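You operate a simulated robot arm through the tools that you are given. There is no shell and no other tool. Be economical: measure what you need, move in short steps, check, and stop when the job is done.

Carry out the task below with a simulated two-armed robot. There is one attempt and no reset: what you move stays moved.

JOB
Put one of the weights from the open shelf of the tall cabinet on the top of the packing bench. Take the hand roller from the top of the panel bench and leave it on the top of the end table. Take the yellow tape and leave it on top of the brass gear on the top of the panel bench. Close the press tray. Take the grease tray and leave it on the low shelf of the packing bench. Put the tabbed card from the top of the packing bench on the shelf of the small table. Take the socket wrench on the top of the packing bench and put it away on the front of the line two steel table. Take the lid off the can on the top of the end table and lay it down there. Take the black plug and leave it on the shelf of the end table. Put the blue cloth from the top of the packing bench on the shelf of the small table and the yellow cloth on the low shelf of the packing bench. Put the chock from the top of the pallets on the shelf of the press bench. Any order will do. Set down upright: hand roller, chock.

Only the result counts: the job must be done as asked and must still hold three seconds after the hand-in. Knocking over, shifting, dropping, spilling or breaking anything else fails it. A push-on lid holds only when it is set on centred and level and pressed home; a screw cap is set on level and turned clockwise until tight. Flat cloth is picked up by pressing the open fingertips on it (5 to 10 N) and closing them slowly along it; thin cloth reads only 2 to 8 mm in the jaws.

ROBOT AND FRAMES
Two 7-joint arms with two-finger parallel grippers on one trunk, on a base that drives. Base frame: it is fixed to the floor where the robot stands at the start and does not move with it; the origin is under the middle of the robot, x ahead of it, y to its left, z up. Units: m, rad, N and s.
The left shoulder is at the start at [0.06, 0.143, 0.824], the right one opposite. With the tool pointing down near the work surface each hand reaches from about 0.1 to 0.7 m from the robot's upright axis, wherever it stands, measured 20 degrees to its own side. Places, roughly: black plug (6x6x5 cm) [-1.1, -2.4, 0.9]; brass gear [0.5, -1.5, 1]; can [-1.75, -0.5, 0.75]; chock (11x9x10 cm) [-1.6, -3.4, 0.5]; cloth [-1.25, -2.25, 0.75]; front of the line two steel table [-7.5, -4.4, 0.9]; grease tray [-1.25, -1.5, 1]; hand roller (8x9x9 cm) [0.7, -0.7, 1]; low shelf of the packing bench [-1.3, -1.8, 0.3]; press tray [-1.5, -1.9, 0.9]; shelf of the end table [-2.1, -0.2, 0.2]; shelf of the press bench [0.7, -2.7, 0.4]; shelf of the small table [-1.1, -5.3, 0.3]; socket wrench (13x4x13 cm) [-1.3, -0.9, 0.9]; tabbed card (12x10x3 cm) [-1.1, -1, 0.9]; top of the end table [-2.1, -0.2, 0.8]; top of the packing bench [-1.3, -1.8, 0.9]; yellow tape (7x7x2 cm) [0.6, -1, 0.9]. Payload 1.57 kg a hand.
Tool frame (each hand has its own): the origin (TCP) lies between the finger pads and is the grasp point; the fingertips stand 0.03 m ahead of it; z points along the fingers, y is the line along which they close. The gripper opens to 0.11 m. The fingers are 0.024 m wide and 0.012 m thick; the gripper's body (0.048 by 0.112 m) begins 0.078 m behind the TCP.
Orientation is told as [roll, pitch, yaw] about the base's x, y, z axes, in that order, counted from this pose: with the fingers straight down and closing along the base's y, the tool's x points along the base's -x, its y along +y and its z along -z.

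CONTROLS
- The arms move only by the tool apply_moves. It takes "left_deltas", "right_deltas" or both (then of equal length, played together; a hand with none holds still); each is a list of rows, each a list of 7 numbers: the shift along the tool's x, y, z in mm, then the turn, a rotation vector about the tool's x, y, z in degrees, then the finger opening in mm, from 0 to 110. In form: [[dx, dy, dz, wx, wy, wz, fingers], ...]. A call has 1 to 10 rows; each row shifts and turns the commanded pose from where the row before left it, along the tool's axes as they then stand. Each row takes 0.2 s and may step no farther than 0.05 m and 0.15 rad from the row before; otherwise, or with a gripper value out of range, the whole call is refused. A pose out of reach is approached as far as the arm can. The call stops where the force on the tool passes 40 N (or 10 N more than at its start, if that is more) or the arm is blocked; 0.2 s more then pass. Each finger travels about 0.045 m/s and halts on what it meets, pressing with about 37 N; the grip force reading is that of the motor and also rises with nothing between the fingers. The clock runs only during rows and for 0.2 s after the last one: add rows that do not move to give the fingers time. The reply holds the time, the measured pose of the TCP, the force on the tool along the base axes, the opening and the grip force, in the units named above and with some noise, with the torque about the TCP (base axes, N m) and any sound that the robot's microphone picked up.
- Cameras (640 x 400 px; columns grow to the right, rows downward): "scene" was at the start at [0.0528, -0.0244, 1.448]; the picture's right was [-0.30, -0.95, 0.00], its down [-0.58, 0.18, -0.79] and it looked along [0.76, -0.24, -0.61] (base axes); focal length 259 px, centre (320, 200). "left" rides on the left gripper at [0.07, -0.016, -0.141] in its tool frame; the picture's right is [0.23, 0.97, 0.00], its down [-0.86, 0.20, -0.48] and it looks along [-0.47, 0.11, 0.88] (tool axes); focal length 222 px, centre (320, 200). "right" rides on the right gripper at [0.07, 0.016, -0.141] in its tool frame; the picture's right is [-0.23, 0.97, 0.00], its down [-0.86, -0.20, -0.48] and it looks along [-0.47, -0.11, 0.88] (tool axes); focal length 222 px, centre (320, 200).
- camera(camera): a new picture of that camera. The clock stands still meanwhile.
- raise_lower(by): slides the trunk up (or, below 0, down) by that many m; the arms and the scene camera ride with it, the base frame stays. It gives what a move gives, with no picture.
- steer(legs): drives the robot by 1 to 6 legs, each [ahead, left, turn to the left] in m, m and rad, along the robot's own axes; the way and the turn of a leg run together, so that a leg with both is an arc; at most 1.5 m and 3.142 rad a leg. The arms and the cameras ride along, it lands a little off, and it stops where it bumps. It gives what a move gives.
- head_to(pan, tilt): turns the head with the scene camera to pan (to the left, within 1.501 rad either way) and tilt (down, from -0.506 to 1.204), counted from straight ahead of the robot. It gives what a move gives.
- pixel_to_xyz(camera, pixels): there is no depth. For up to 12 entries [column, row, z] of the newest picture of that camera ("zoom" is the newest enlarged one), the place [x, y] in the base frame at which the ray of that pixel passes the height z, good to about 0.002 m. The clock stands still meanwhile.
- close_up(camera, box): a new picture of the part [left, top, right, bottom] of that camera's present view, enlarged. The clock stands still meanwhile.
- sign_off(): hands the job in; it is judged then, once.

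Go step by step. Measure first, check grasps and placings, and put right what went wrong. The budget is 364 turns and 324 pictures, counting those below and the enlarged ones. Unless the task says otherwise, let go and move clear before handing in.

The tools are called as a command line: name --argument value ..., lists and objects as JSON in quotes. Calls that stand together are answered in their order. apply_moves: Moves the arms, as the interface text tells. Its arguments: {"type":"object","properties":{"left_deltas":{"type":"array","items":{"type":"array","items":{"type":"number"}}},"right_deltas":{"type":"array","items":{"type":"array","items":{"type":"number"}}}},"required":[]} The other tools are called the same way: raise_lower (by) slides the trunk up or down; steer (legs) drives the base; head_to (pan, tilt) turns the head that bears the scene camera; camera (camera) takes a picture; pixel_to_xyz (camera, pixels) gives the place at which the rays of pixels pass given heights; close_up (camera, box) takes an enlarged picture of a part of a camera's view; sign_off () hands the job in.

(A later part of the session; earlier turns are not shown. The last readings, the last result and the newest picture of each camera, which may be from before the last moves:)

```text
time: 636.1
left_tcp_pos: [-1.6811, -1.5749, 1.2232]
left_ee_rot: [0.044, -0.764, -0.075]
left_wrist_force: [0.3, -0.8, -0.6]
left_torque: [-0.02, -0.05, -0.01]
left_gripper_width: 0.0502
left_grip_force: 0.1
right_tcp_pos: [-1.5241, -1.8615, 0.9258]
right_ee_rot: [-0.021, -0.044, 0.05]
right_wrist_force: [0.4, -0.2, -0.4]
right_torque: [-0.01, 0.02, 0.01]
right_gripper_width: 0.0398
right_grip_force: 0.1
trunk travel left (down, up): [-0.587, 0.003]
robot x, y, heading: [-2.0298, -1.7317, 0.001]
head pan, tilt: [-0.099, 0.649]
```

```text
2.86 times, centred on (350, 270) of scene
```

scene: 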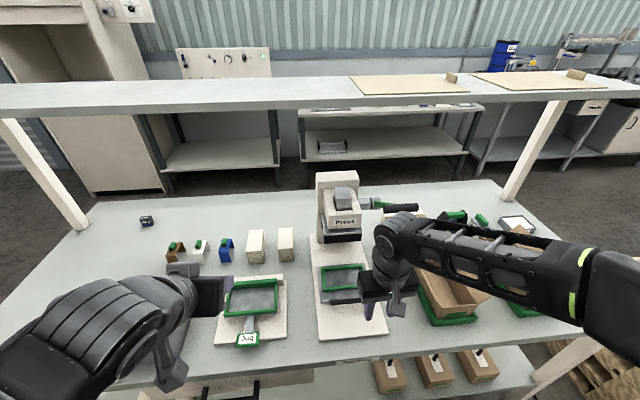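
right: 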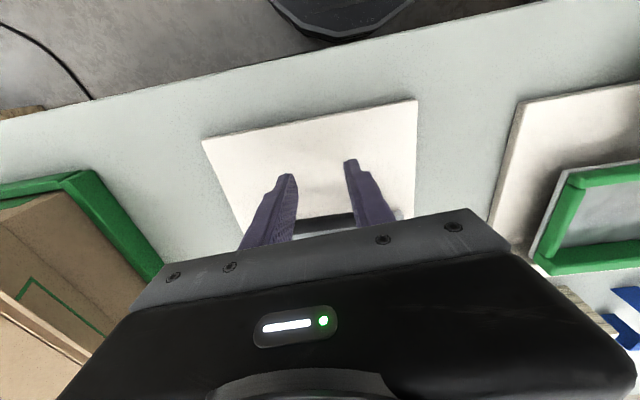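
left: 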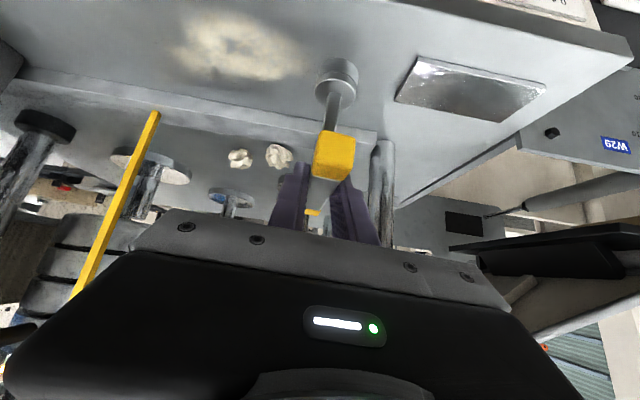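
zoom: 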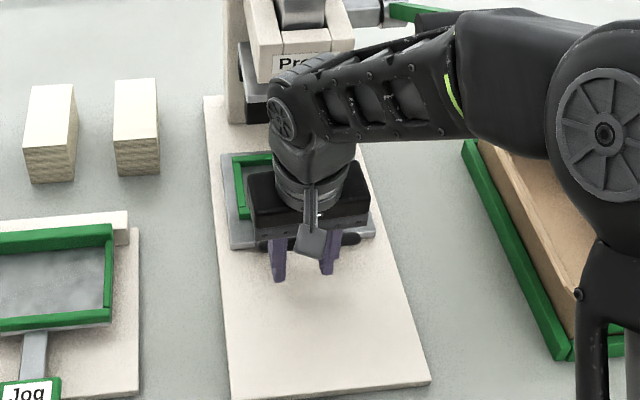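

apply_moves --right_deltas '[[-15, 0, 0, 0, 0, 0, 40], [-15, 0, 0, 0, 0, 0, 40], [-15, 0, 0, 0, 0, 0, 40], [-15, 0, 0, 0, 0, 0, 40]]'

close_up --camera "scene" --box '[270, 180, 430, 320]'

```text
time: 637.0
left_tcp_pos: [-1.6811, -1.5744, 1.2228]
left_ee_rot: [0.043, -0.761, -0.077]
left_wrist_force: [0.7, -0.2, 0.4]
left_torque: [0.04, 0.02, 0.0]
left_gripper_width: 0.0502
left_grip_force: 0.0
right_tcp_pos: [-1.4799, -1.8572, 0.9243]
right_ee_rot: [-0.026, -0.01, 0.045]
right_wrist_force: [-14.7, 0.6, 4.8]
right_torque: [-0.15, 0.15, -0.36]
right_gripper_width: 0.0399
right_grip_force: 0.0
trunk travel left (down, up): [-0.587, 0.003]
robot x, y, heading: [-2.0306, -1.7339, -0.003]
head pan, tilt: [-0.099, 0.649]
stopped in row 4 (right hand): the force on the tool passed its limit (the readings are from after the stop); the commanded pose is now the measured one
```

```text
2.86 times, centred on (350, 250) of scene
```

zoom: 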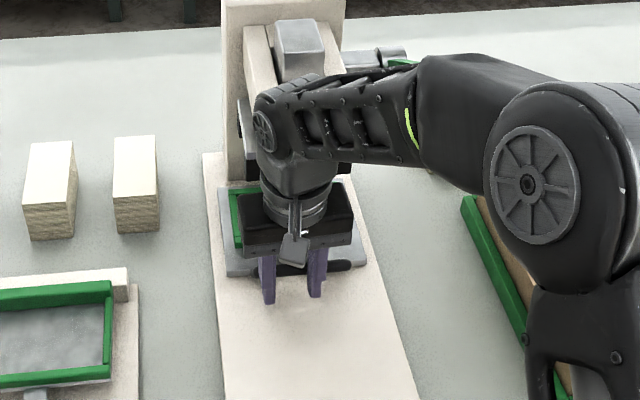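

apply_moves --right_deltas '[[20, 0, 0, 0, 0, 0, 40], [40, 0, -30, 0, 0, 0, 40], [40, -20, -40, 0, 0, 0, 40], [20, -40, -10, 0, 0, 0, 40], [0, -45, 0, 0, 0, 0, 40], [0, -45, 0, 0, 0, 0, 40]]'

close_up --camera "scene" --box '[270, 180, 430, 320]'

```text
refused: row 3 steps farther than a row can; nothing moved
```

```text
2.86 times, centred on (350, 250) of scene
```

zoom: 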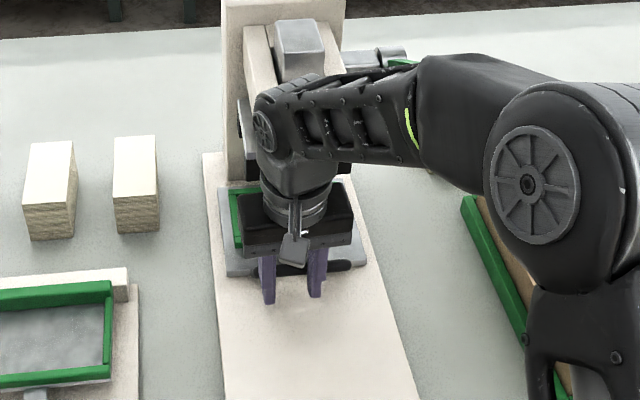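

apply_moves --right_deltas '[[20, 0, 0, 0, 0, 0, 40], [40, 0, -25, 0, 0, 0, 40], [30, -20, -30, 0, 0, 0, 40], [20, -40, -10, 0, 0, 0, 40], [0, -45, 0, 0, 0, 0, 40], [0, -45, 0, 0, 0, 0, 40]]'

close_up --camera "scene" --box '[270, 180, 430, 320]'

```text
time: 638.5
left_tcp_pos: [-1.6812, -1.5763, 1.2217]
left_ee_rot: [0.044, -0.764, -0.076]
left_wrist_force: [-0.1, -0.5, 0.2]
left_torque: [0.0, 0.0, 0.01]
left_gripper_width: 0.0501
left_grip_force: 0.0
right_tcp_pos: [-1.5814, -2.0164, 0.9889]
right_ee_rot: [-0.025, -0.019, 0.048]
right_wrist_force: [0.4, 0.3, -0.3]
right_torque: [0.02, 0.0, 0.0]
right_gripper_width: 0.0403
right_grip_force: 0.0
trunk travel left (down, up): [-0.587, 0.003]
robot x, y, heading: [-2.0277, -1.7352, -0.001]
head pan, tilt: [-0.099, 0.649]
```

```text
2.86 times, centred on (350, 250) of scene
```

zoom: 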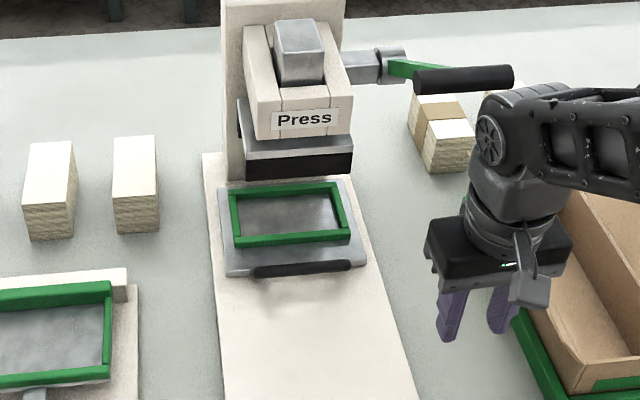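

apply_moves --right_deltas '[[30, 0, -30, 0, 0, 0, 40], [30, 20, -30, 0, 0, 0, 40], [30, 35, 0, 0, 0, 0, 40], [20, 40, 0, 0, 0, 0, 40], [0, 45, 0, 0, 0, 0, 40], [0, 0, 0, 0, -8.5, 0, 40], [0, 0, 0, 0, -8.5, 0, 40], [0, 0, 0, 0, -8.5, 0, 40], [0, 0, 0, 0, -8.5, 0, 40]]'

apply_moves --right_deltas '[[0, 0, 0, 0, -8.5, 0, 40], [0, 0, 0, 0, -8.5, 0, 40], [0, 0, 0, 0, -8.5, 0, 40]]'

camera --camera "right"

```text
time: 640.5
left_tcp_pos: [-1.6816, -1.5752, 1.2224]
left_ee_rot: [0.044, -0.764, -0.076]
left_wrist_force: [-0.9, 0.4, -0.1]
left_torque: [-0.01, 0.02, -0.03]
left_gripper_width: 0.0502
left_grip_force: 0.1
right_tcp_pos: [-1.6408, -1.8517, 1.0917]
right_ee_rot: [-0.03, -0.61, 0.065]
right_wrist_force: [0.2, -0.1, -0.1]
right_torque: [-0.02, 0.0, 0.01]
right_gripper_width: 0.0401
right_grip_force: 0.0
right hand out of reach, approached as far as the arm can: row 7, 8, 9
trunk travel left (down, up): [-0.587, 0.003]
robot x, y, heading: [-2.0298, -1.7368, -0.003]
head pan, tilt: [-0.099, 0.649]
```

```text
time: 641.2
left_tcp_pos: [-1.6799, -1.5748, 1.2225]
left_ee_rot: [0.044, -0.763, -0.076]
left_wrist_force: [0.7, 0.1, 0.4]
left_torque: [0.0, 0.04, 0.04]
left_gripper_width: 0.0502
left_grip_force: 0.0
right_tcp_pos: [-1.566, -1.813, 1.1453]
right_ee_rot: [-0.049, -1.056, 0.088]
right_wrist_force: [0.3, 0.4, 0.0]
right_torque: [0.0, 0.04, 0.01]
right_gripper_width: 0.0401
right_grip_force: 0.1
right hand out of reach, approached as far as the arm can: row 1, 2, 3
trunk travel left (down, up): [-0.587, 0.003]
robot x, y, heading: [-2.0316, -1.7373, -0.005]
head pan, tilt: [-0.099, 0.649]
```

```text
72 pictures are left
```

right: 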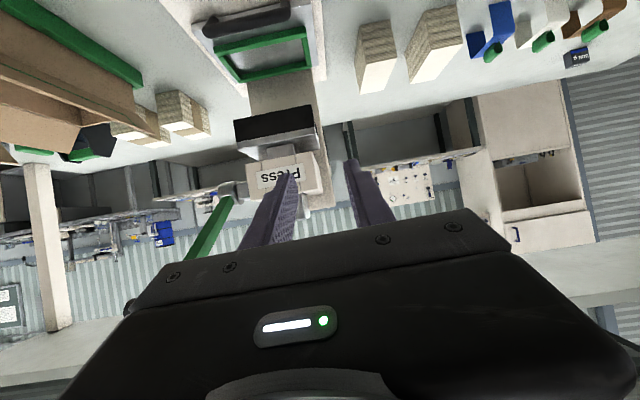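

steer --legs '[[-0.08, 0, 0]]'

apply_moves --right_deltas '[[26.7, -8.6, 31, 0, 0, 0, 40], [26.7, -8.6, 31, 0, 0, 0, 40], [26.7, -8.6, 31, 0, 0, 0, 40], [26.7, -8.6, 31, 0, 0, 0, 40], [26.7, -8.6, 31, 0, 0, 0, 40], [20, -8.6, 25, 0, 0, 0, 40]]'

close_up --camera "scene" --box '[250, 180, 410, 320]'

```text
time: 642.3
left_tcp_pos: [-1.7655, -1.5751, 1.2233]
left_ee_rot: [0.046, -0.766, -0.073]
left_wrist_force: [-0.9, 0.2, 0.1]
left_torque: [-0.05, -0.04, -0.03]
left_gripper_width: 0.0503
left_grip_force: 0.0
right_tcp_pos: [-1.6508, -1.8139, 1.1452]
right_ee_rot: [-0.051, -1.056, 0.088]
right_wrist_force: [-0.8, -0.2, 0.6]
right_torque: [0.04, 0.0, -0.03]
right_gripper_width: 0.0398
right_grip_force: 0.0
trunk travel left (down, up): [-0.587, 0.003]
robot x, y, heading: [-2.1134, -1.7307, -0.006]
head pan, tilt: [-0.099, 0.649]
```

```text
time: 643.7
left_tcp_pos: [-1.7639, -1.5754, 1.2237]
left_ee_rot: [0.045, -0.763, -0.075]
left_wrist_force: [0.3, 0.1, -0.4]
left_torque: [0.0, 0.0, 0.01]
left_gripper_width: 0.0504
left_grip_force: 0.2
right_tcp_pos: [-1.5556, -1.8617, 0.9282]
right_ee_rot: [-0.05, -1.053, 0.089]
right_wrist_force: [-0.2, 1.3, 0.1]
right_torque: [0.03, -0.01, -0.02]
right_gripper_width: 0.0403
right_grip_force: 0.0
right hand out of reach, approached as far as the arm can: row 1, 2
trunk travel left (down, up): [-0.587, 0.003]
robot x, y, heading: [-2.1106, -1.7339, -0.003]
head pan, tilt: [-0.099, 0.649]
```

```text
2.86 times, centred on (330, 250) of scene
```

zoom: 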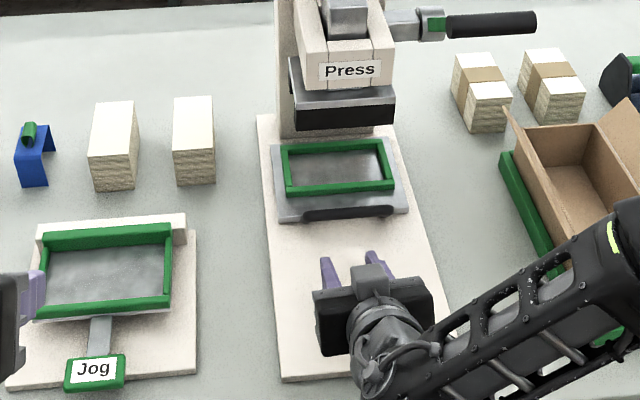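

apply_moves --right_deltas '[[10, 0, 6, 0, 0, 0, 40], [-9.8, -0.9, 17.4, 0, 0, 0, 40], [-9.8, -0.9, 17.4, 0, 0, 0, 40], [-9.8, -0.9, 17.4, 0, 0, 0, 40], [-9.8, -0.9, 17.4, 0, 0, 0, 40], [-9.8, -0.9, 17.4, 0, 0, 0, 40]]'

close_up --camera "scene" --box '[250, 180, 410, 320]'

```text
time: 645.1
left_tcp_pos: [-1.7631, -1.5757, 1.2222]
left_ee_rot: [0.045, -0.762, -0.076]
left_wrist_force: [-0.2, 0.6, 0.8]
left_torque: [0.01, 0.02, 0.01]
left_gripper_width: 0.0502
left_grip_force: 0.0
right_tcp_pos: [-1.4773, -1.8633, 0.9028]
right_ee_rot: [-0.033, -1.021, 0.075]
right_wrist_force: [0.5, -3.2, -3.7]
right_torque: [-0.16, 0.08, -0.12]
right_gripper_width: 0.0379
right_grip_force: 0.0
trunk travel left (down, up): [-0.587, 0.003]
robot x, y, heading: [-2.1124, -1.7307, -0.006]
head pan, tilt: [-0.099, 0.649]
stopped in row 6 (right hand): the force on the tool passed its limit (the readings are from after the stop); the commanded pose is now the measured one
```

```text
2.86 times, centred on (330, 250) of scene
```

zoom: 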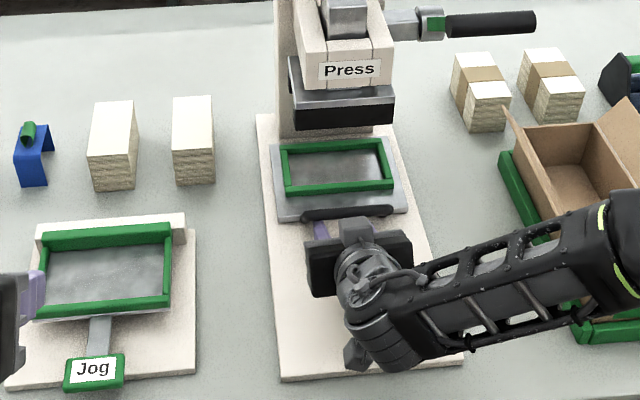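

pixel_to_xyz --camera "zoom" --pixels '[[345, 128, 0.95], [345, 128, 0.98], [345, 100, 1.0], [340, 145, 0.9], [340, 190, 0.9], [345, 212, 0.9], [340, 222, 0.88], [322, 137, 0.88], [300, 378, 0.87], [335, 135, 0.88]]'

camera --camera "right"

```text
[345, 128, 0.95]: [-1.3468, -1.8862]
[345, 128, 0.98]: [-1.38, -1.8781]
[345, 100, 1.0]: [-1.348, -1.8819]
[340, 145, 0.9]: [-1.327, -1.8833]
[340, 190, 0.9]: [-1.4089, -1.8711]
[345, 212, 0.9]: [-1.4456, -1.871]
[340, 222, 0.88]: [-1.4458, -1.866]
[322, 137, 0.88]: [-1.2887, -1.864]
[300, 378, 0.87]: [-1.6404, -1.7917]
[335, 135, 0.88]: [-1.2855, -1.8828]
```

```text
69 pictures are left
```

right: 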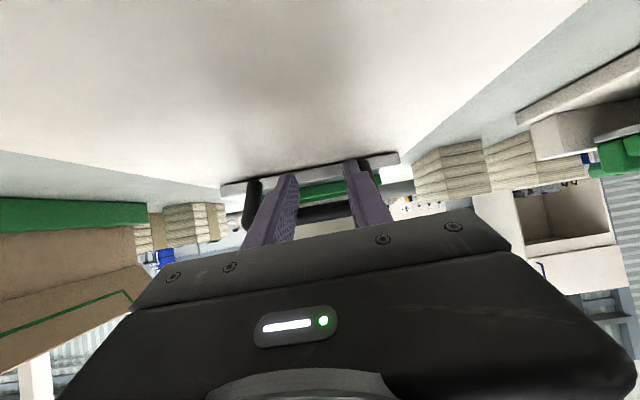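

apply_moves --right_deltas '[[0, 0, -15, 0, 0, 0, 40], [0, 0, -30, 0, 0, 0, 40], [0, 0, -40, 0, 0, 0, 40], [-20, 0, -40, 0, 0, 0, 40]]'

steer --legs '[[-0.25, 0.1, 0]]'

close_up --camera "scene" --box '[250, 160, 410, 300]'

```text
time: 646.1
left_tcp_pos: [-1.7655, -1.5759, 1.2231]
left_ee_rot: [0.043, -0.763, -0.075]
left_wrist_force: [-0.1, 0.7, 0.4]
left_torque: [-0.01, -0.01, -0.04]
left_gripper_width: 0.05
left_grip_force: 0.0
right_tcp_pos: [-1.573, -1.864, 0.9859]
right_ee_rot: [-0.033, -1.024, 0.077]
right_wrist_force: [-0.5, 0.5, 0.1]
right_torque: [0.02, 0.02, 0.0]
right_gripper_width: 0.04
right_grip_force: 0.1
trunk travel left (down, up): [-0.587, 0.003]
robot x, y, heading: [-2.1131, -1.7354, -0.001]
head pan, tilt: [-0.099, 0.649]
```

```text
time: 648.0
left_tcp_pos: [-2.0133, -1.4744, 1.2234]
left_ee_rot: [0.044, -0.765, -0.08]
left_wrist_force: [-0.3, 0.6, -0.6]
left_torque: [0.01, 0.01, -0.02]
left_gripper_width: 0.0503
left_grip_force: 0.1
right_tcp_pos: [-1.8226, -1.763, 0.9846]
right_ee_rot: [-0.033, -1.022, 0.073]
right_wrist_force: [-0.6, 0.2, 1.2]
right_torque: [-0.01, 0.01, -0.05]
right_gripper_width: 0.04
right_grip_force: 0.1
trunk travel left (down, up): [-0.587, 0.003]
robot x, y, heading: [-2.3608, -1.6301, -0.011]
head pan, tilt: [-0.099, 0.649]
```

```text
2.86 times, centred on (330, 230) of scene
```

zoom: 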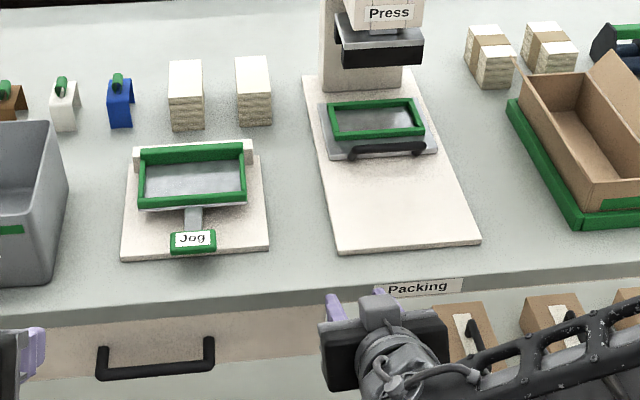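

pixel_to_xyz --camera "zoom" --pixels '[[362, 92, 0.875], [330, 105, 0.89], [375, 100, 0.91], [385, 134, 0.91], [390, 150, 0.9], [380, 158, 0.885], [340, 252, 0.875], [375, 66, 0.98], [375, 66, 0.95]]'

head_to --pan -0.1 --tilt 0.55

raise_lower --by -0.35

head_to --pan -0.2 --tilt 0.35

close_up --camera "scene" --box '[250, 130, 410, 270]'

```text
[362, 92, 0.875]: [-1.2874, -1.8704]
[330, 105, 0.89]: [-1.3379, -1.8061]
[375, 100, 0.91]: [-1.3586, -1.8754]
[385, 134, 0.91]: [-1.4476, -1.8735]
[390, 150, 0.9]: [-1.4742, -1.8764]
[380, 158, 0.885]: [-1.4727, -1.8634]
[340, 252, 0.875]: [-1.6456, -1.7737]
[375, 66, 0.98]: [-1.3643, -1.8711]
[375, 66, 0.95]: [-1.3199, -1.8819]
```

```text
time: 648.6
left_tcp_pos: [-2.0122, -1.4744, 1.2221]
left_ee_rot: [0.046, -0.762, -0.078]
left_wrist_force: [0.1, 0.2, 0.5]
left_torque: [0.0, 0.03, 0.01]
left_gripper_width: 0.0502
left_grip_force: 0.0
right_tcp_pos: [-1.8229, -1.7646, 0.9835]
right_ee_rot: [-0.032, -1.022, 0.07]
right_wrist_force: [0.2, 0.1, 0.5]
right_torque: [0.01, 0.0, -0.03]
right_gripper_width: 0.0402
right_grip_force: 0.0
trunk travel left (down, up): [-0.587, 0.003]
robot x, y, heading: [-2.3648, -1.6348, -0.001]
head pan, tilt: [-0.099, 0.55]
```

```text
time: 652.1
left_tcp_pos: [-2.0238, -1.4848, 0.8558]
left_ee_rot: [0.083, -0.637, -0.116]
left_wrist_force: [-0.6, -0.3, -0.1]
left_torque: [0.05, 0.01, 0.01]
left_gripper_width: 0.0501
left_grip_force: 0.1
right_tcp_pos: [-1.8325, -1.7493, 0.6487]
right_ee_rot: [-0.012, -1.018, 0.089]
right_wrist_force: [0.4, -0.3, 0.1]
right_torque: [-0.02, 0.01, -0.01]
right_gripper_width: 0.0402
right_grip_force: 0.1
trunk travel left (down, up): [-0.237, 0.353]
robot x, y, heading: [-2.3782, -1.6285, 0.023]
head pan, tilt: [-0.099, 0.55]
```

```text
time: 652.8
left_tcp_pos: [-2.022, -1.4851, 0.858]
left_ee_rot: [0.083, -0.642, -0.117]
left_wrist_force: [0.5, -0.7, -0.7]
left_torque: [-0.01, 0.02, 0.02]
left_gripper_width: 0.0503
left_grip_force: 0.1
right_tcp_pos: [-1.8309, -1.7508, 0.6487]
right_ee_rot: [-0.01, -1.019, 0.086]
right_wrist_force: [0.0, -0.4, 0.1]
right_torque: [0.03, 0.0, 0.0]
right_gripper_width: 0.0397
right_grip_force: 0.0
trunk travel left (down, up): [-0.237, 0.353]
robot x, y, heading: [-2.3747, -1.6282, 0.023]
head pan, tilt: [-0.201, 0.351]
```

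```text
2.86 times, centred on (330, 200) of scene
```

zoom: 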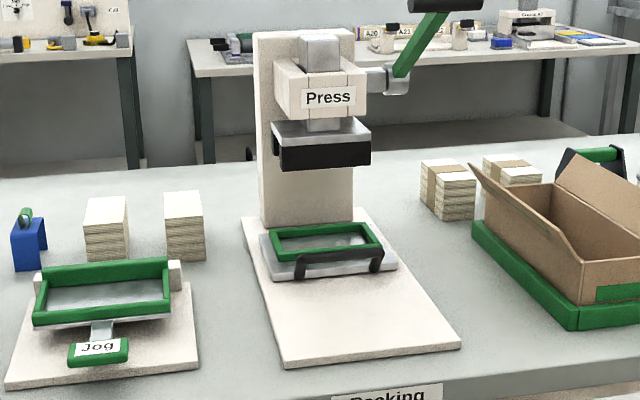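

raise_lower --by 0.35

head_to --pan 0.6 --tilt 0.7

camera --camera "scene"

```text
time: 656.2
left_tcp_pos: [-2.0121, -1.4748, 1.2233]
left_ee_rot: [0.046, -0.763, -0.08]
left_wrist_force: [0.6, 1.0, -0.2]
left_torque: [0.06, 0.01, 0.04]
left_gripper_width: 0.0499
left_grip_force: 0.1
right_tcp_pos: [-1.8221, -1.7639, 0.9841]
right_ee_rot: [-0.033, -1.024, 0.071]
right_wrist_force: [0.1, -0.7, -0.2]
right_torque: [0.01, 0.0, -0.01]
right_gripper_width: 0.0403
right_grip_force: 0.1
trunk travel left (down, up): [-0.587, 0.003]
robot x, y, heading: [-2.3632, -1.6286, -0.007]
head pan, tilt: [-0.201, 0.351]
```

```text
time: 657.3
left_tcp_pos: [-2.0128, -1.4734, 1.2237]
left_ee_rot: [0.045, -0.763, -0.079]
left_wrist_force: [0.0, -0.8, 0.8]
left_torque: [0.0, -0.03, -0.02]
left_gripper_width: 0.0499
left_grip_force: 0.1
right_tcp_pos: [-1.822, -1.7641, 0.9847]
right_ee_rot: [-0.033, -1.023, 0.069]
right_wrist_force: [0.2, -0.1, -0.3]
right_torque: [-0.02, 0.03, 0.02]
right_gripper_width: 0.0397
right_grip_force: 0.2
trunk travel left (down, up): [-0.587, 0.003]
robot x, y, heading: [-2.3617, -1.6319, -0.011]
head pan, tilt: [0.6, 0.7]
```

```text
66 pictures are left
```

scene: 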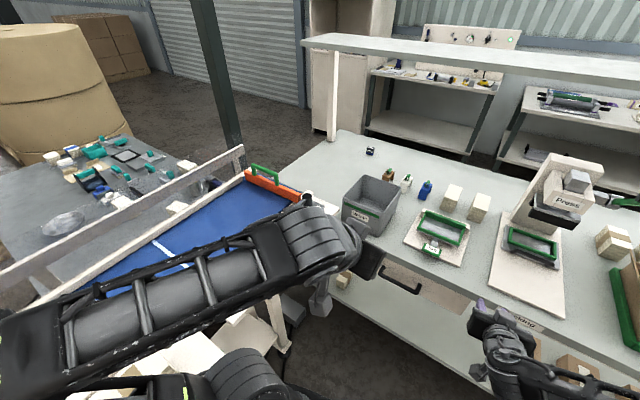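

apply_moves --right_deltas '[[0, 0, 0, 0, 8.5, 0, 40], [-25, 0, -20, 0, 8.5, 0, 40], [-25, 0, -20, 0, 8.5, 0, 40], [0, 0, 0, 0, 8.5, 0, 40], [0, 0, 0, 0, 8.5, 0, 40], [0, 0, 0, 0, 8.5, 0, 40], [0, 0, 0, 0, 7, 0, 40]]'

steer --legs '[[0, -0.1, 0.01], [0.32, 0, 0]]'

head_to --pan -0.1 --tilt 0.65

close_up --camera "scene" --box '[250, 180, 450, 320]'

```text
time: 658.9
left_tcp_pos: [-2.0118, -1.4735, 1.2231]
left_ee_rot: [0.043, -0.762, -0.08]
left_wrist_force: [0.2, 0.1, 0.2]
left_torque: [-0.02, 0.03, 0.02]
left_gripper_width: 0.0503
left_grip_force: 0.0
right_tcp_pos: [-1.8166, -1.7628, 1.0472]
right_ee_rot: [-0.017, -0.009, 0.042]
right_wrist_force: [-0.3, 0.8, -1.1]
right_torque: [-0.03, 0.03, 0.0]
right_gripper_width: 0.0403
right_grip_force: 0.1
trunk travel left (down, up): [-0.587, 0.003]
robot x, y, heading: [-2.3616, -1.6316, -0.007]
head pan, tilt: [0.6, 0.7]
```

```text
time: 661.8
left_tcp_pos: [-1.7037, -1.5703, 1.2222]
left_ee_rot: [0.044, -0.762, -0.068]
left_wrist_force: [-0.6, -0.5, 0.1]
left_torque: [-0.04, -0.02, 0.02]
left_gripper_width: 0.0502
left_grip_force: 0.0
right_tcp_pos: [-1.5051, -1.858, 1.0477]
right_ee_rot: [-0.019, -0.009, 0.056]
right_wrist_force: [0.4, -0.1, -0.5]
right_torque: [0.0, 0.0, 0.0]
right_gripper_width: 0.0401
right_grip_force: 0.0
trunk travel left (down, up): [-0.587, 0.003]
robot x, y, heading: [-2.0475, -1.7303, 0.009]
head pan, tilt: [0.6, 0.7]
```

```text
time: 662.9
left_tcp_pos: [-1.7051, -1.5697, 1.223]
left_ee_rot: [0.047, -0.764, -0.068]
left_wrist_force: [-0.4, -0.1, -0.2]
left_torque: [0.01, 0.0, -0.01]
left_gripper_width: 0.05
left_grip_force: 0.1
right_tcp_pos: [-1.5048, -1.857, 1.0479]
right_ee_rot: [-0.017, -0.009, 0.056]
right_wrist_force: [0.0, -0.9, 0.0]
right_torque: [0.01, 0.03, -0.01]
right_gripper_width: 0.04
right_grip_force: 0.0
trunk travel left (down, up): [-0.587, 0.003]
robot x, y, heading: [-2.0501, -1.7305, 0.004]
head pan, tilt: [-0.099, 0.649]
```

```text
2.86 times, centred on (350, 250) of scene
```

zoom: 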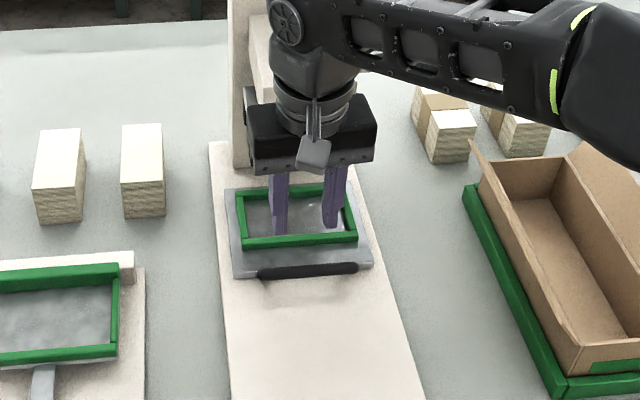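

apply_moves --right_deltas '[[48, -8, 0, 0, 0, 0, 40], [10, 0, 45, 0, 0, 0, 40], [0, 0, 45, 0, 0, 0, 40], [0, 0, 32, 0, 0, 0, 40], [-12, 0, 0, 0, 0, 0, 40], [-12, 0, 0, 0, 0, 0, 40], [-12, 0, 0, 0, 0, 0, 40], [-12, 0, 0, 0, 0, 0, 40]]'

apply_moves --right_deltas '[[-10, 0, 0, 0, 0, 0, 40], [-10, 0, 0, 0, 0, 0, 40], [-10, 0, 0, 0, 0, 0, 40], [-10, 0, 0, 0, 0, 0, 40], [-10, 0, 0, 0, 0, 0, 40]]'

close_up --camera "scene" --box '[250, 180, 450, 320]'

```text
time: 664.6
left_tcp_pos: [-1.7055, -1.5703, 1.2227]
left_ee_rot: [0.044, -0.762, -0.068]
left_wrist_force: [0.4, 0.7, 0.3]
left_torque: [0.0, -0.01, 0.01]
left_gripper_width: 0.0502
left_grip_force: 0.0
right_tcp_pos: [-1.5153, -1.8673, 0.9266]
right_ee_rot: [-0.017, -0.011, 0.055]
right_wrist_force: [0.4, 0.1, -0.7]
right_torque: [-0.02, 0.01, 0.03]
right_gripper_width: 0.0398
right_grip_force: 0.0
trunk travel left (down, up): [-0.587, 0.003]
robot x, y, heading: [-2.054, -1.7328, 0.006]
head pan, tilt: [-0.099, 0.649]
```

```text
time: 665.8
left_tcp_pos: [-1.7063, -1.571, 1.2242]
left_ee_rot: [0.043, -0.764, -0.07]
left_wrist_force: [0.6, 0.4, -0.3]
left_torque: [0.0, -0.03, 0.02]
left_gripper_width: 0.05
left_grip_force: 0.1
right_tcp_pos: [-1.4783, -1.8644, 0.9225]
right_ee_rot: [-0.019, 0.022, 0.05]
right_wrist_force: [-19.3, -0.4, 5.6]
right_torque: [-0.23, 0.08, -0.5]
right_gripper_width: 0.0401
right_grip_force: 0.0
trunk travel left (down, up): [-0.587, 0.003]
robot x, y, heading: [-2.056, -1.7317, 0.0]
head pan, tilt: [-0.099, 0.649]
stopped in row 5 (right hand): the force on the tool passed its limit (the readings are from after the stop); the commanded pose is now the measured one
```

```text
2.86 times, centred on (350, 250) of scene
```

zoom: 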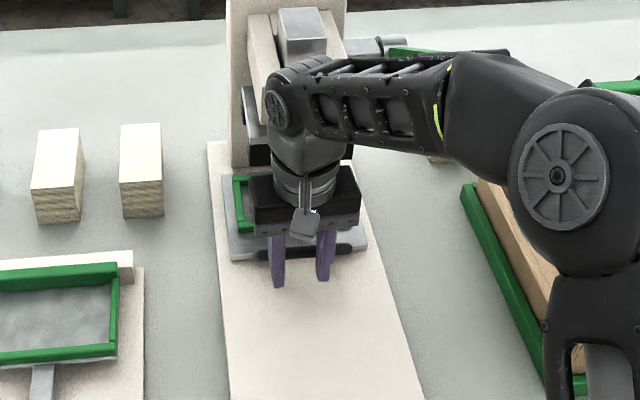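

apply_moves --right_deltas '[[20, 0, 0, 0, 0, 0, 40], [40, 0, 0, 0, 0, 0, 40], [40, 0, -20, 0, 0, 0, 40], [20, 0, -40, 0, 0, 0, 40], [0, 0, -45, 0, 0, 0, 40]]'

steer --legs '[[-0.32, 0, 0]]'

close_up --camera "scene" --box '[250, 160, 410, 300]'

pixel_to_xyz --camera "zoom" --pixels '[[362, 92, 0.875], [320, 100, 0.89], [365, 150, 0.9]]'

```text
time: 667.0
left_tcp_pos: [-1.7057, -1.5712, 1.2226]
left_ee_rot: [0.046, -0.765, -0.068]
left_wrist_force: [-0.4, 0.2, 0.0]
left_torque: [-0.01, -0.01, 0.03]
left_gripper_width: 0.0501
left_grip_force: 0.0
right_tcp_pos: [-1.5943, -1.8686, 1.0307]
right_ee_rot: [-0.02, 0.015, 0.05]
right_wrist_force: [0.2, -0.1, 0.5]
right_torque: [-0.04, 0.0, -0.02]
right_gripper_width: 0.0402
right_grip_force: 0.0
trunk travel left (down, up): [-0.587, 0.003]
robot x, y, heading: [-2.0545, -1.7304, 0.008]
head pan, tilt: [-0.099, 0.649]
```

```text
time: 669.2
left_tcp_pos: [-2.0261, -1.5742, 1.2224]
left_ee_rot: [0.046, -0.764, -0.075]
left_wrist_force: [-0.2, 0.3, 0.1]
left_torque: [0.02, -0.03, 0.02]
left_gripper_width: 0.0502
left_grip_force: 0.0
right_tcp_pos: [-1.9162, -1.8706, 1.0297]
right_ee_rot: [-0.019, 0.012, 0.045]
right_wrist_force: [-1.0, -0.3, 0.1]
right_torque: [0.0, 0.01, -0.03]
right_gripper_width: 0.0399
right_grip_force: 0.1
trunk travel left (down, up): [-0.587, 0.003]
robot x, y, heading: [-2.371, -1.73, -0.001]
head pan, tilt: [-0.099, 0.649]
```

```text
2.86 times, centred on (330, 230) of scene
```

zoom: 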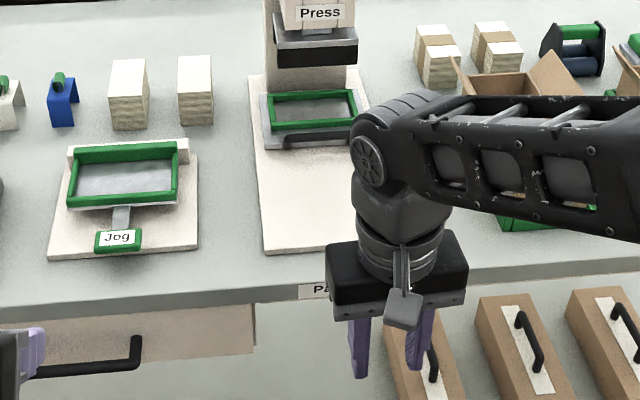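

```text
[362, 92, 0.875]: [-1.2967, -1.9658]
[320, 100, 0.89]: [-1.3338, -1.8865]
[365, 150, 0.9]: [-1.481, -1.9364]
```

steer --legs '[[-0.02, -1.0, 0], [0, -0.56, 0]]'

head_to --pan -0.1 --tilt 0.75

camera --camera "scene"

```text
time: 677.2
left_tcp_pos: [-2.0617, -3.1536, 1.2244]
left_ee_rot: [0.045, -0.762, -0.091]
left_wrist_force: [0.2, -1.3, -0.3]
left_torque: [0.03, 0.0, 0.02]
left_gripper_width: 0.0499
left_grip_force: 0.1
right_tcp_pos: [-1.9559, -3.453, 1.0294]
right_ee_rot: [-0.018, 0.014, 0.029]
right_wrist_force: [0.5, 0.1, 0.4]
right_torque: [0.02, 0.03, 0.03]
right_gripper_width: 0.0399
right_grip_force: 0.0
trunk travel left (down, up): [-0.587, 0.003]
robot x, y, heading: [-2.4111, -3.3076, -0.014]
head pan, tilt: [-0.099, 0.649]
```

```text
time: 677.9
left_tcp_pos: [-2.0616, -3.153, 1.2233]
left_ee_rot: [0.043, -0.763, -0.09]
left_wrist_force: [-0.6, 0.1, 0.3]
left_torque: [-0.06, -0.01, 0.0]
left_gripper_width: 0.0502
left_grip_force: 0.1
right_tcp_pos: [-1.9555, -3.4518, 1.0311]
right_ee_rot: [-0.018, 0.014, 0.03]
right_wrist_force: [-0.1, -0.4, 0.2]
right_torque: [0.0, 0.01, 0.03]
right_gripper_width: 0.0401
right_grip_force: 0.2
trunk travel left (down, up): [-0.587, 0.003]
robot x, y, heading: [-2.413, -3.3071, -0.019]
head pan, tilt: [-0.099, 0.75]
```

```text
62 pictures are left
```

scene: 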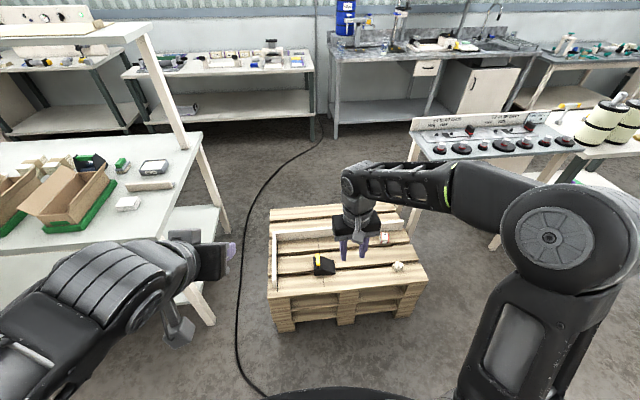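

close_up --camera "scene" --box '[284, 240, 364, 290]'

pixel_to_xyz --camera "zoom" --pixels '[[320, 200, 0.5], [240, 160, 0.5], [400, 160, 0.5], [240, 280, 0.45], [400, 280, 0.45]]'

pixel_to_xyz --camera "scene" --pixels '[[270, 297, 0.43], [425, 288, 0.43], [270, 297, 0.4], [398, 268, 0.45], [388, 238, 0.45]]'

```text
8.00 times, centred on (324, 265) of scene
```

zoom: 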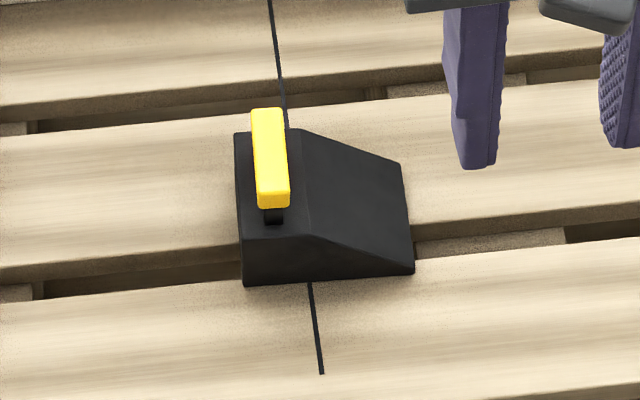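

```text
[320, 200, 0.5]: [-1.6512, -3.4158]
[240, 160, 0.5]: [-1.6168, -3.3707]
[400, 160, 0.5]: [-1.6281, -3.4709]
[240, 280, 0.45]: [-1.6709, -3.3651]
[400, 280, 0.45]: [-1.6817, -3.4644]
```

```text
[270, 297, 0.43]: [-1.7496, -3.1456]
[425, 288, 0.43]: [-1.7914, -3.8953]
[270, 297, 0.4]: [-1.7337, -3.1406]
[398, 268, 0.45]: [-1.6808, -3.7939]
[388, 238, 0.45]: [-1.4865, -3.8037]
```

pixel_to_xyz --camera "zoom" --pixels '[[268, 112, 0.54], [274, 195, 0.54], [270, 155, 0.54], [252, 155, 0.54], [288, 155, 0.54], [243, 283, 0.44], [413, 270, 0.44], [236, 138, 0.5]]'

raise_lower --by -0.35

camera --camera "right"

camera --camera "scene"

```text
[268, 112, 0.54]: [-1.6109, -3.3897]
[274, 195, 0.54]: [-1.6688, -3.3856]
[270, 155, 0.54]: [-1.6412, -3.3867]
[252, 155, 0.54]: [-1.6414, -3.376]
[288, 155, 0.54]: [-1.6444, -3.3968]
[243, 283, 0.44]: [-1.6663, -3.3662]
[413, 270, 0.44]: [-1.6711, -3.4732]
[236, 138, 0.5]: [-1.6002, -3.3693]
```

```text
time: 681.3
left_tcp_pos: [-2.0623, -3.1528, 0.874]
left_ee_rot: [0.046, -0.762, -0.09]
left_wrist_force: [0.2, 0.5, 0.8]
left_torque: [-0.01, -0.01, 0.01]
left_gripper_width: 0.0499
left_grip_force: 0.0
right_tcp_pos: [-1.9553, -3.4514, 0.6799]
right_ee_rot: [-0.019, 0.013, 0.031]
right_wrist_force: [-0.8, 0.7, -0.2]
right_torque: [0.0, 0.02, 0.01]
right_gripper_width: 0.0403
right_grip_force: 0.1
trunk travel left (down, up): [-0.237, 0.353]
robot x, y, heading: [-2.4149, -3.3098, -0.017]
head pan, tilt: [-0.099, 0.75]
```

```text
60 pictures are left
```

right: 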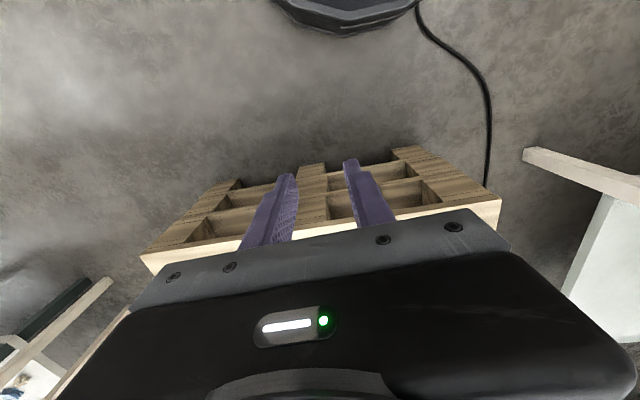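

```text
59 pictures are left
```

scene: 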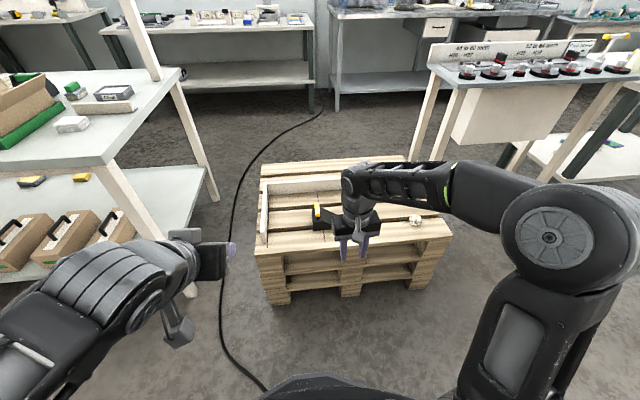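

close_up --camera "scene" --box '[284, 190, 364, 240]'

pixel_to_xyz --camera "zoom" --pixels '[[265, 150, 0.54], [265, 150, 0.5], [265, 150, 0.58], [245, 320, 0.44], [245, 320, 0.46]]'

```text
8.00 times, centred on (324, 215) of scene
```

zoom: 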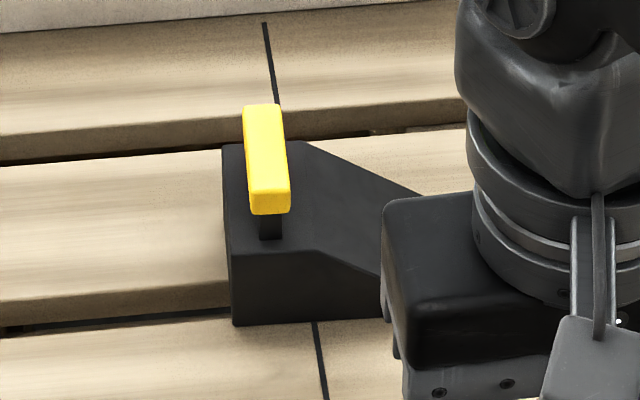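

```text
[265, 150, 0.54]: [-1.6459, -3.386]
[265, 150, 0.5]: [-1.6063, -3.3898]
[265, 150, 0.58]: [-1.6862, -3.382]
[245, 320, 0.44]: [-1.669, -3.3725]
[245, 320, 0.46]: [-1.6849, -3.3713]
```

steer --legs '[[0.2, 0, 0.017]]'

apply_moves --right_deltas '[[-30, 15, 0, 0, 0, 0, 60], [-30, 17, 0, 0, 0, 0, 60], [-30, 17, 0, 0, 0, 0, 60], [-25, 16, 0, 0, 0, 0, 60], [0, 0, 45, 0, 0, 0, 60], [0, 0, 45, 0, 0, 0, 60]]'

camera --camera "right"

```text
time: 682.9
left_tcp_pos: [-1.8609, -3.1463, 0.8726]
left_ee_rot: [0.045, -0.763, -0.07]
left_wrist_force: [-0.2, -0.4, -0.1]
left_torque: [0.0, 0.0, -0.01]
left_gripper_width: 0.0502
left_grip_force: 0.0
right_tcp_pos: [-1.7504, -3.4434, 0.6794]
right_ee_rot: [-0.019, 0.014, 0.051]
right_wrist_force: [-0.3, 0.1, -0.5]
right_torque: [-0.01, -0.01, 0.06]
right_gripper_width: 0.04
right_grip_force: 0.0
trunk travel left (down, up): [-0.237, 0.353]
robot x, y, heading: [-2.2085, -3.3107, 0.006]
head pan, tilt: [-0.099, 0.75]
```

```text
time: 684.3
left_tcp_pos: [-1.8622, -3.1461, 0.8729]
left_ee_rot: [0.044, -0.763, -0.069]
left_wrist_force: [-0.1, -0.2, -0.1]
left_torque: [0.0, -0.02, 0.02]
left_gripper_width: 0.0499
left_grip_force: 0.1
right_tcp_pos: [-1.6406, -3.3738, 0.5857]
right_ee_rot: [-0.02, 0.012, 0.051]
right_wrist_force: [0.0, -0.3, 0.2]
right_torque: [-0.01, 0.0, -0.01]
right_gripper_width: 0.0597
right_grip_force: 0.3
trunk travel left (down, up): [-0.237, 0.353]
robot x, y, heading: [-2.2106, -3.3066, 0.005]
head pan, tilt: [-0.099, 0.75]
```

```text
57 pictures are left
```

right: 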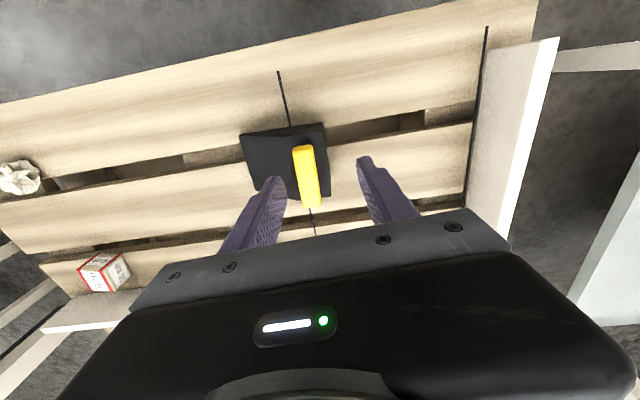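

apply_moves --right_deltas '[[0, -12, 20, 0, 0, 0, 60], [0, 0, 20, 0, 0, 0, 50], [0, 0, 3, 0, 0, 0, 40], [0, 0, 0, 0, 0, 0, 20], [0, 0, 0, 0, 0, 0, 8], [0, 0, 0, 0, 0, 0, 8], [0, 0, 0, 0, 0, 0, 8]]'

apply_moves --right_deltas '[[0, 0, -10, 0, 0, 0, 8], [0, 0, -30, 0, 0, 0, 8], [0, 0, -45, 0, 0, 0, 8]]'

camera --camera "right"

close_up --camera "scene" --box '[270, 150, 400, 250]'

```text
time: 685.9
left_tcp_pos: [-1.8625, -3.1454, 0.8731]
left_ee_rot: [0.045, -0.762, -0.068]
left_wrist_force: [0.1, -0.1, -0.1]
left_torque: [0.04, 0.02, 0.03]
left_gripper_width: 0.0499
left_grip_force: 0.1
right_tcp_pos: [-1.6403, -3.3863, 0.5442]
right_ee_rot: [-0.016, 0.016, 0.053]
right_wrist_force: [1.5, 0.6, -0.5]
right_torque: [0.17, -0.04, -0.03]
right_gripper_width: 0.0197
right_grip_force: 33.1
trunk travel left (down, up): [-0.237, 0.353]
robot x, y, heading: [-2.2113, -3.3091, 0.007]
head pan, tilt: [-0.099, 0.75]
```

```text
time: 686.7
left_tcp_pos: [-1.8617, -3.1457, 0.8716]
left_ee_rot: [0.044, -0.762, -0.07]
left_wrist_force: [-0.5, -0.6, 0.3]
left_torque: [-0.01, 0.02, -0.03]
left_gripper_width: 0.05
left_grip_force: 0.1
right_tcp_pos: [-1.6373, -3.3851, 0.6286]
right_ee_rot: [-0.017, 0.014, 0.053]
right_wrist_force: [0.0, -0.4, -3.1]
right_torque: [0.13, 0.06, -0.03]
right_gripper_width: 0.0194
right_grip_force: 33.2
trunk travel left (down, up): [-0.237, 0.353]
robot x, y, heading: [-2.2102, -3.3048, -0.001]
head pan, tilt: [-0.099, 0.75]
```

```text
56 pictures are left
```

right: 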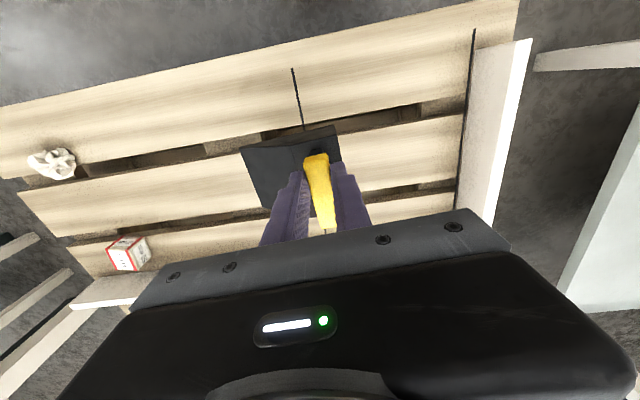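

```text
4.00 times, centred on (335, 200) of scene
```

zoom: 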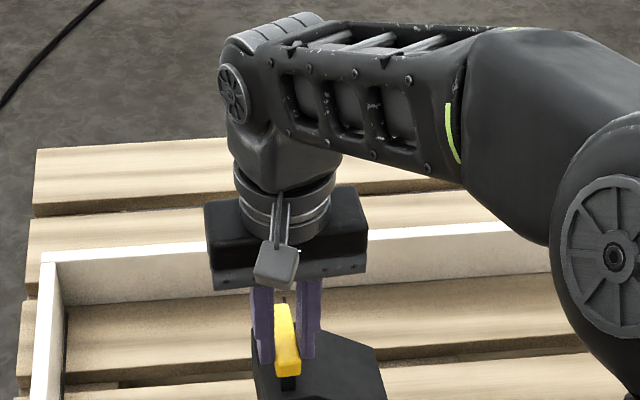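

steer --legs '[[-0.22, 0, 0]]'

apply_moves --right_deltas '[[40, 0, -30, 0, 0, 0, 8], [40, 0, -20, 0, 0, 0, 8], [30, 0, 0, 0, 0, 0, 8]]' --left_deltas '[[0, 0, 0, 0, 8.5, 0, 50], [0, 0, 0, 0, 8.5, 0, 50], [0, 0, 0, 0, 8.5, 0, 50]]'

steer --legs '[[0, -1.1, 0], [0, -1.1, 0], [0, -1.05, 0]]'

```text
time: 688.4
left_tcp_pos: [-2.0837, -3.1444, 0.8727]
left_ee_rot: [0.045, -0.763, -0.058]
left_wrist_force: [0.0, -0.5, 0.0]
left_torque: [0.0, 0.01, 0.01]
left_gripper_width: 0.05
left_grip_force: 0.0
right_tcp_pos: [-1.8533, -3.3811, 0.6272]
right_ee_rot: [-0.02, 0.015, 0.062]
right_wrist_force: [0.0, 0.2, -4.0]
right_torque: [0.09, 0.09, -0.01]
right_gripper_width: 0.0197
right_grip_force: 33.7
trunk travel left (down, up): [-0.237, 0.353]
robot x, y, heading: [-2.4271, -3.3101, 0.013]
head pan, tilt: [-0.099, 0.75]
```

```text
time: 689.2
left_tcp_pos: [-2.0835, -3.1454, 0.8735]
left_ee_rot: [0.033, -0.317, -0.038]
left_wrist_force: [0.0, -0.3, 0.5]
left_torque: [0.03, 0.01, -0.02]
left_gripper_width: 0.0502
left_grip_force: 0.0
right_tcp_pos: [-1.9672, -3.3875, 0.6773]
right_ee_rot: [-0.019, 0.014, 0.064]
right_wrist_force: [0.4, 0.4, -4.8]
right_torque: [0.1, 0.02, 0.03]
right_gripper_width: 0.0196
right_grip_force: 33.7
trunk travel left (down, up): [-0.237, 0.353]
robot x, y, heading: [-2.4293, -3.3078, 0.015]
head pan, tilt: [-0.099, 0.75]
```

```text
time: 705.1
left_tcp_pos: [-2.0299, -6.4036, 0.8727]
left_ee_rot: [0.033, -0.319, -0.081]
left_wrist_force: [0.4, -0.2, -0.2]
left_torque: [0.02, 0.03, 0.01]
left_gripper_width: 0.0501
left_grip_force: 0.0
right_tcp_pos: [-1.9257, -6.6499, 0.6781]
right_ee_rot: [-0.019, 0.013, 0.019]
right_wrist_force: [-0.1, 0.3, -4.0]
right_torque: [0.1, 0.04, 0.02]
right_gripper_width: 0.0195
right_grip_force: 33.9
trunk travel left (down, up): [-0.237, 0.353]
robot x, y, heading: [-2.3849, -6.5531, -0.031]
head pan, tilt: [-0.099, 0.75]
```

steer --legs '[[0, -0.12, 0.03], [1.1, 0, 0], [0.93, 0, 0]]'

steer --legs '[[0, 1.3, 0], [0, 1.3, 0]]'

head_to --pan 0.5 --tilt 0.45

camera --camera "scene"

```text
time: 716.1
left_tcp_pos: [0.0249, -6.5454, 0.8726]
left_ee_rot: [0.032, -0.319, -0.08]
left_wrist_force: [-0.1, 0.1, -0.2]
left_torque: [0.03, -0.01, 0.0]
left_gripper_width: 0.05
left_grip_force: 0.0
right_tcp_pos: [0.1332, -6.7935, 0.6774]
right_ee_rot: [-0.02, 0.014, 0.022]
right_wrist_force: [0.5, 0.1, -3.8]
right_torque: [0.05, 0.03, -0.02]
right_gripper_width: 0.0194
right_grip_force: 33.4
trunk travel left (down, up): [-0.237, 0.353]
robot x, y, heading: [-0.3229, -6.6957, -0.026]
head pan, tilt: [-0.099, 0.75]
```

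```text
time: 728.7
left_tcp_pos: [0.1176, -3.9659, 0.8723]
left_ee_rot: [0.033, -0.319, -0.101]
left_wrist_force: [0.0, 0.0, 0.8]
left_torque: [-0.02, -0.01, 0.0]
left_gripper_width: 0.0503
left_grip_force: 0.1
right_tcp_pos: [0.2212, -4.2143, 0.6784]
right_ee_rot: [-0.019, 0.014, 0.0]
right_wrist_force: [0.6, 0.4, -4.2]
right_torque: [0.08, 0.02, -0.01]
right_gripper_width: 0.0196
right_grip_force: 33.9
trunk travel left (down, up): [-0.237, 0.353]
robot x, y, heading: [-0.2352, -4.109, -0.049]
head pan, tilt: [-0.099, 0.75]
```

```text
time: 729.7
left_tcp_pos: [0.1184, -3.9665, 0.8713]
left_ee_rot: [0.034, -0.319, -0.1]
left_wrist_force: [-0.7, -0.2, 0.3]
left_torque: [0.0, 0.01, 0.01]
left_gripper_width: 0.0501
left_grip_force: 0.0
right_tcp_pos: [0.221, -4.2148, 0.6775]
right_ee_rot: [-0.018, 0.015, 0.001]
right_wrist_force: [0.2, -0.1, -3.2]
right_torque: [0.08, 0.02, 0.01]
right_gripper_width: 0.0196
right_grip_force: 33.6
trunk travel left (down, up): [-0.237, 0.353]
robot x, y, heading: [-0.2391, -4.1044, -0.05]
head pan, tilt: [0.499, 0.45]
```

```text
54 pictures are left
```

scene: 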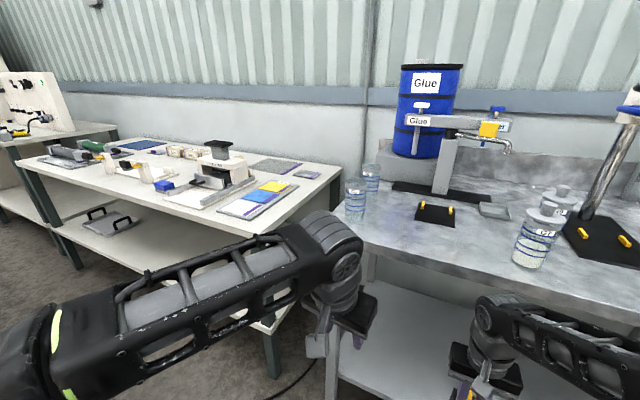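

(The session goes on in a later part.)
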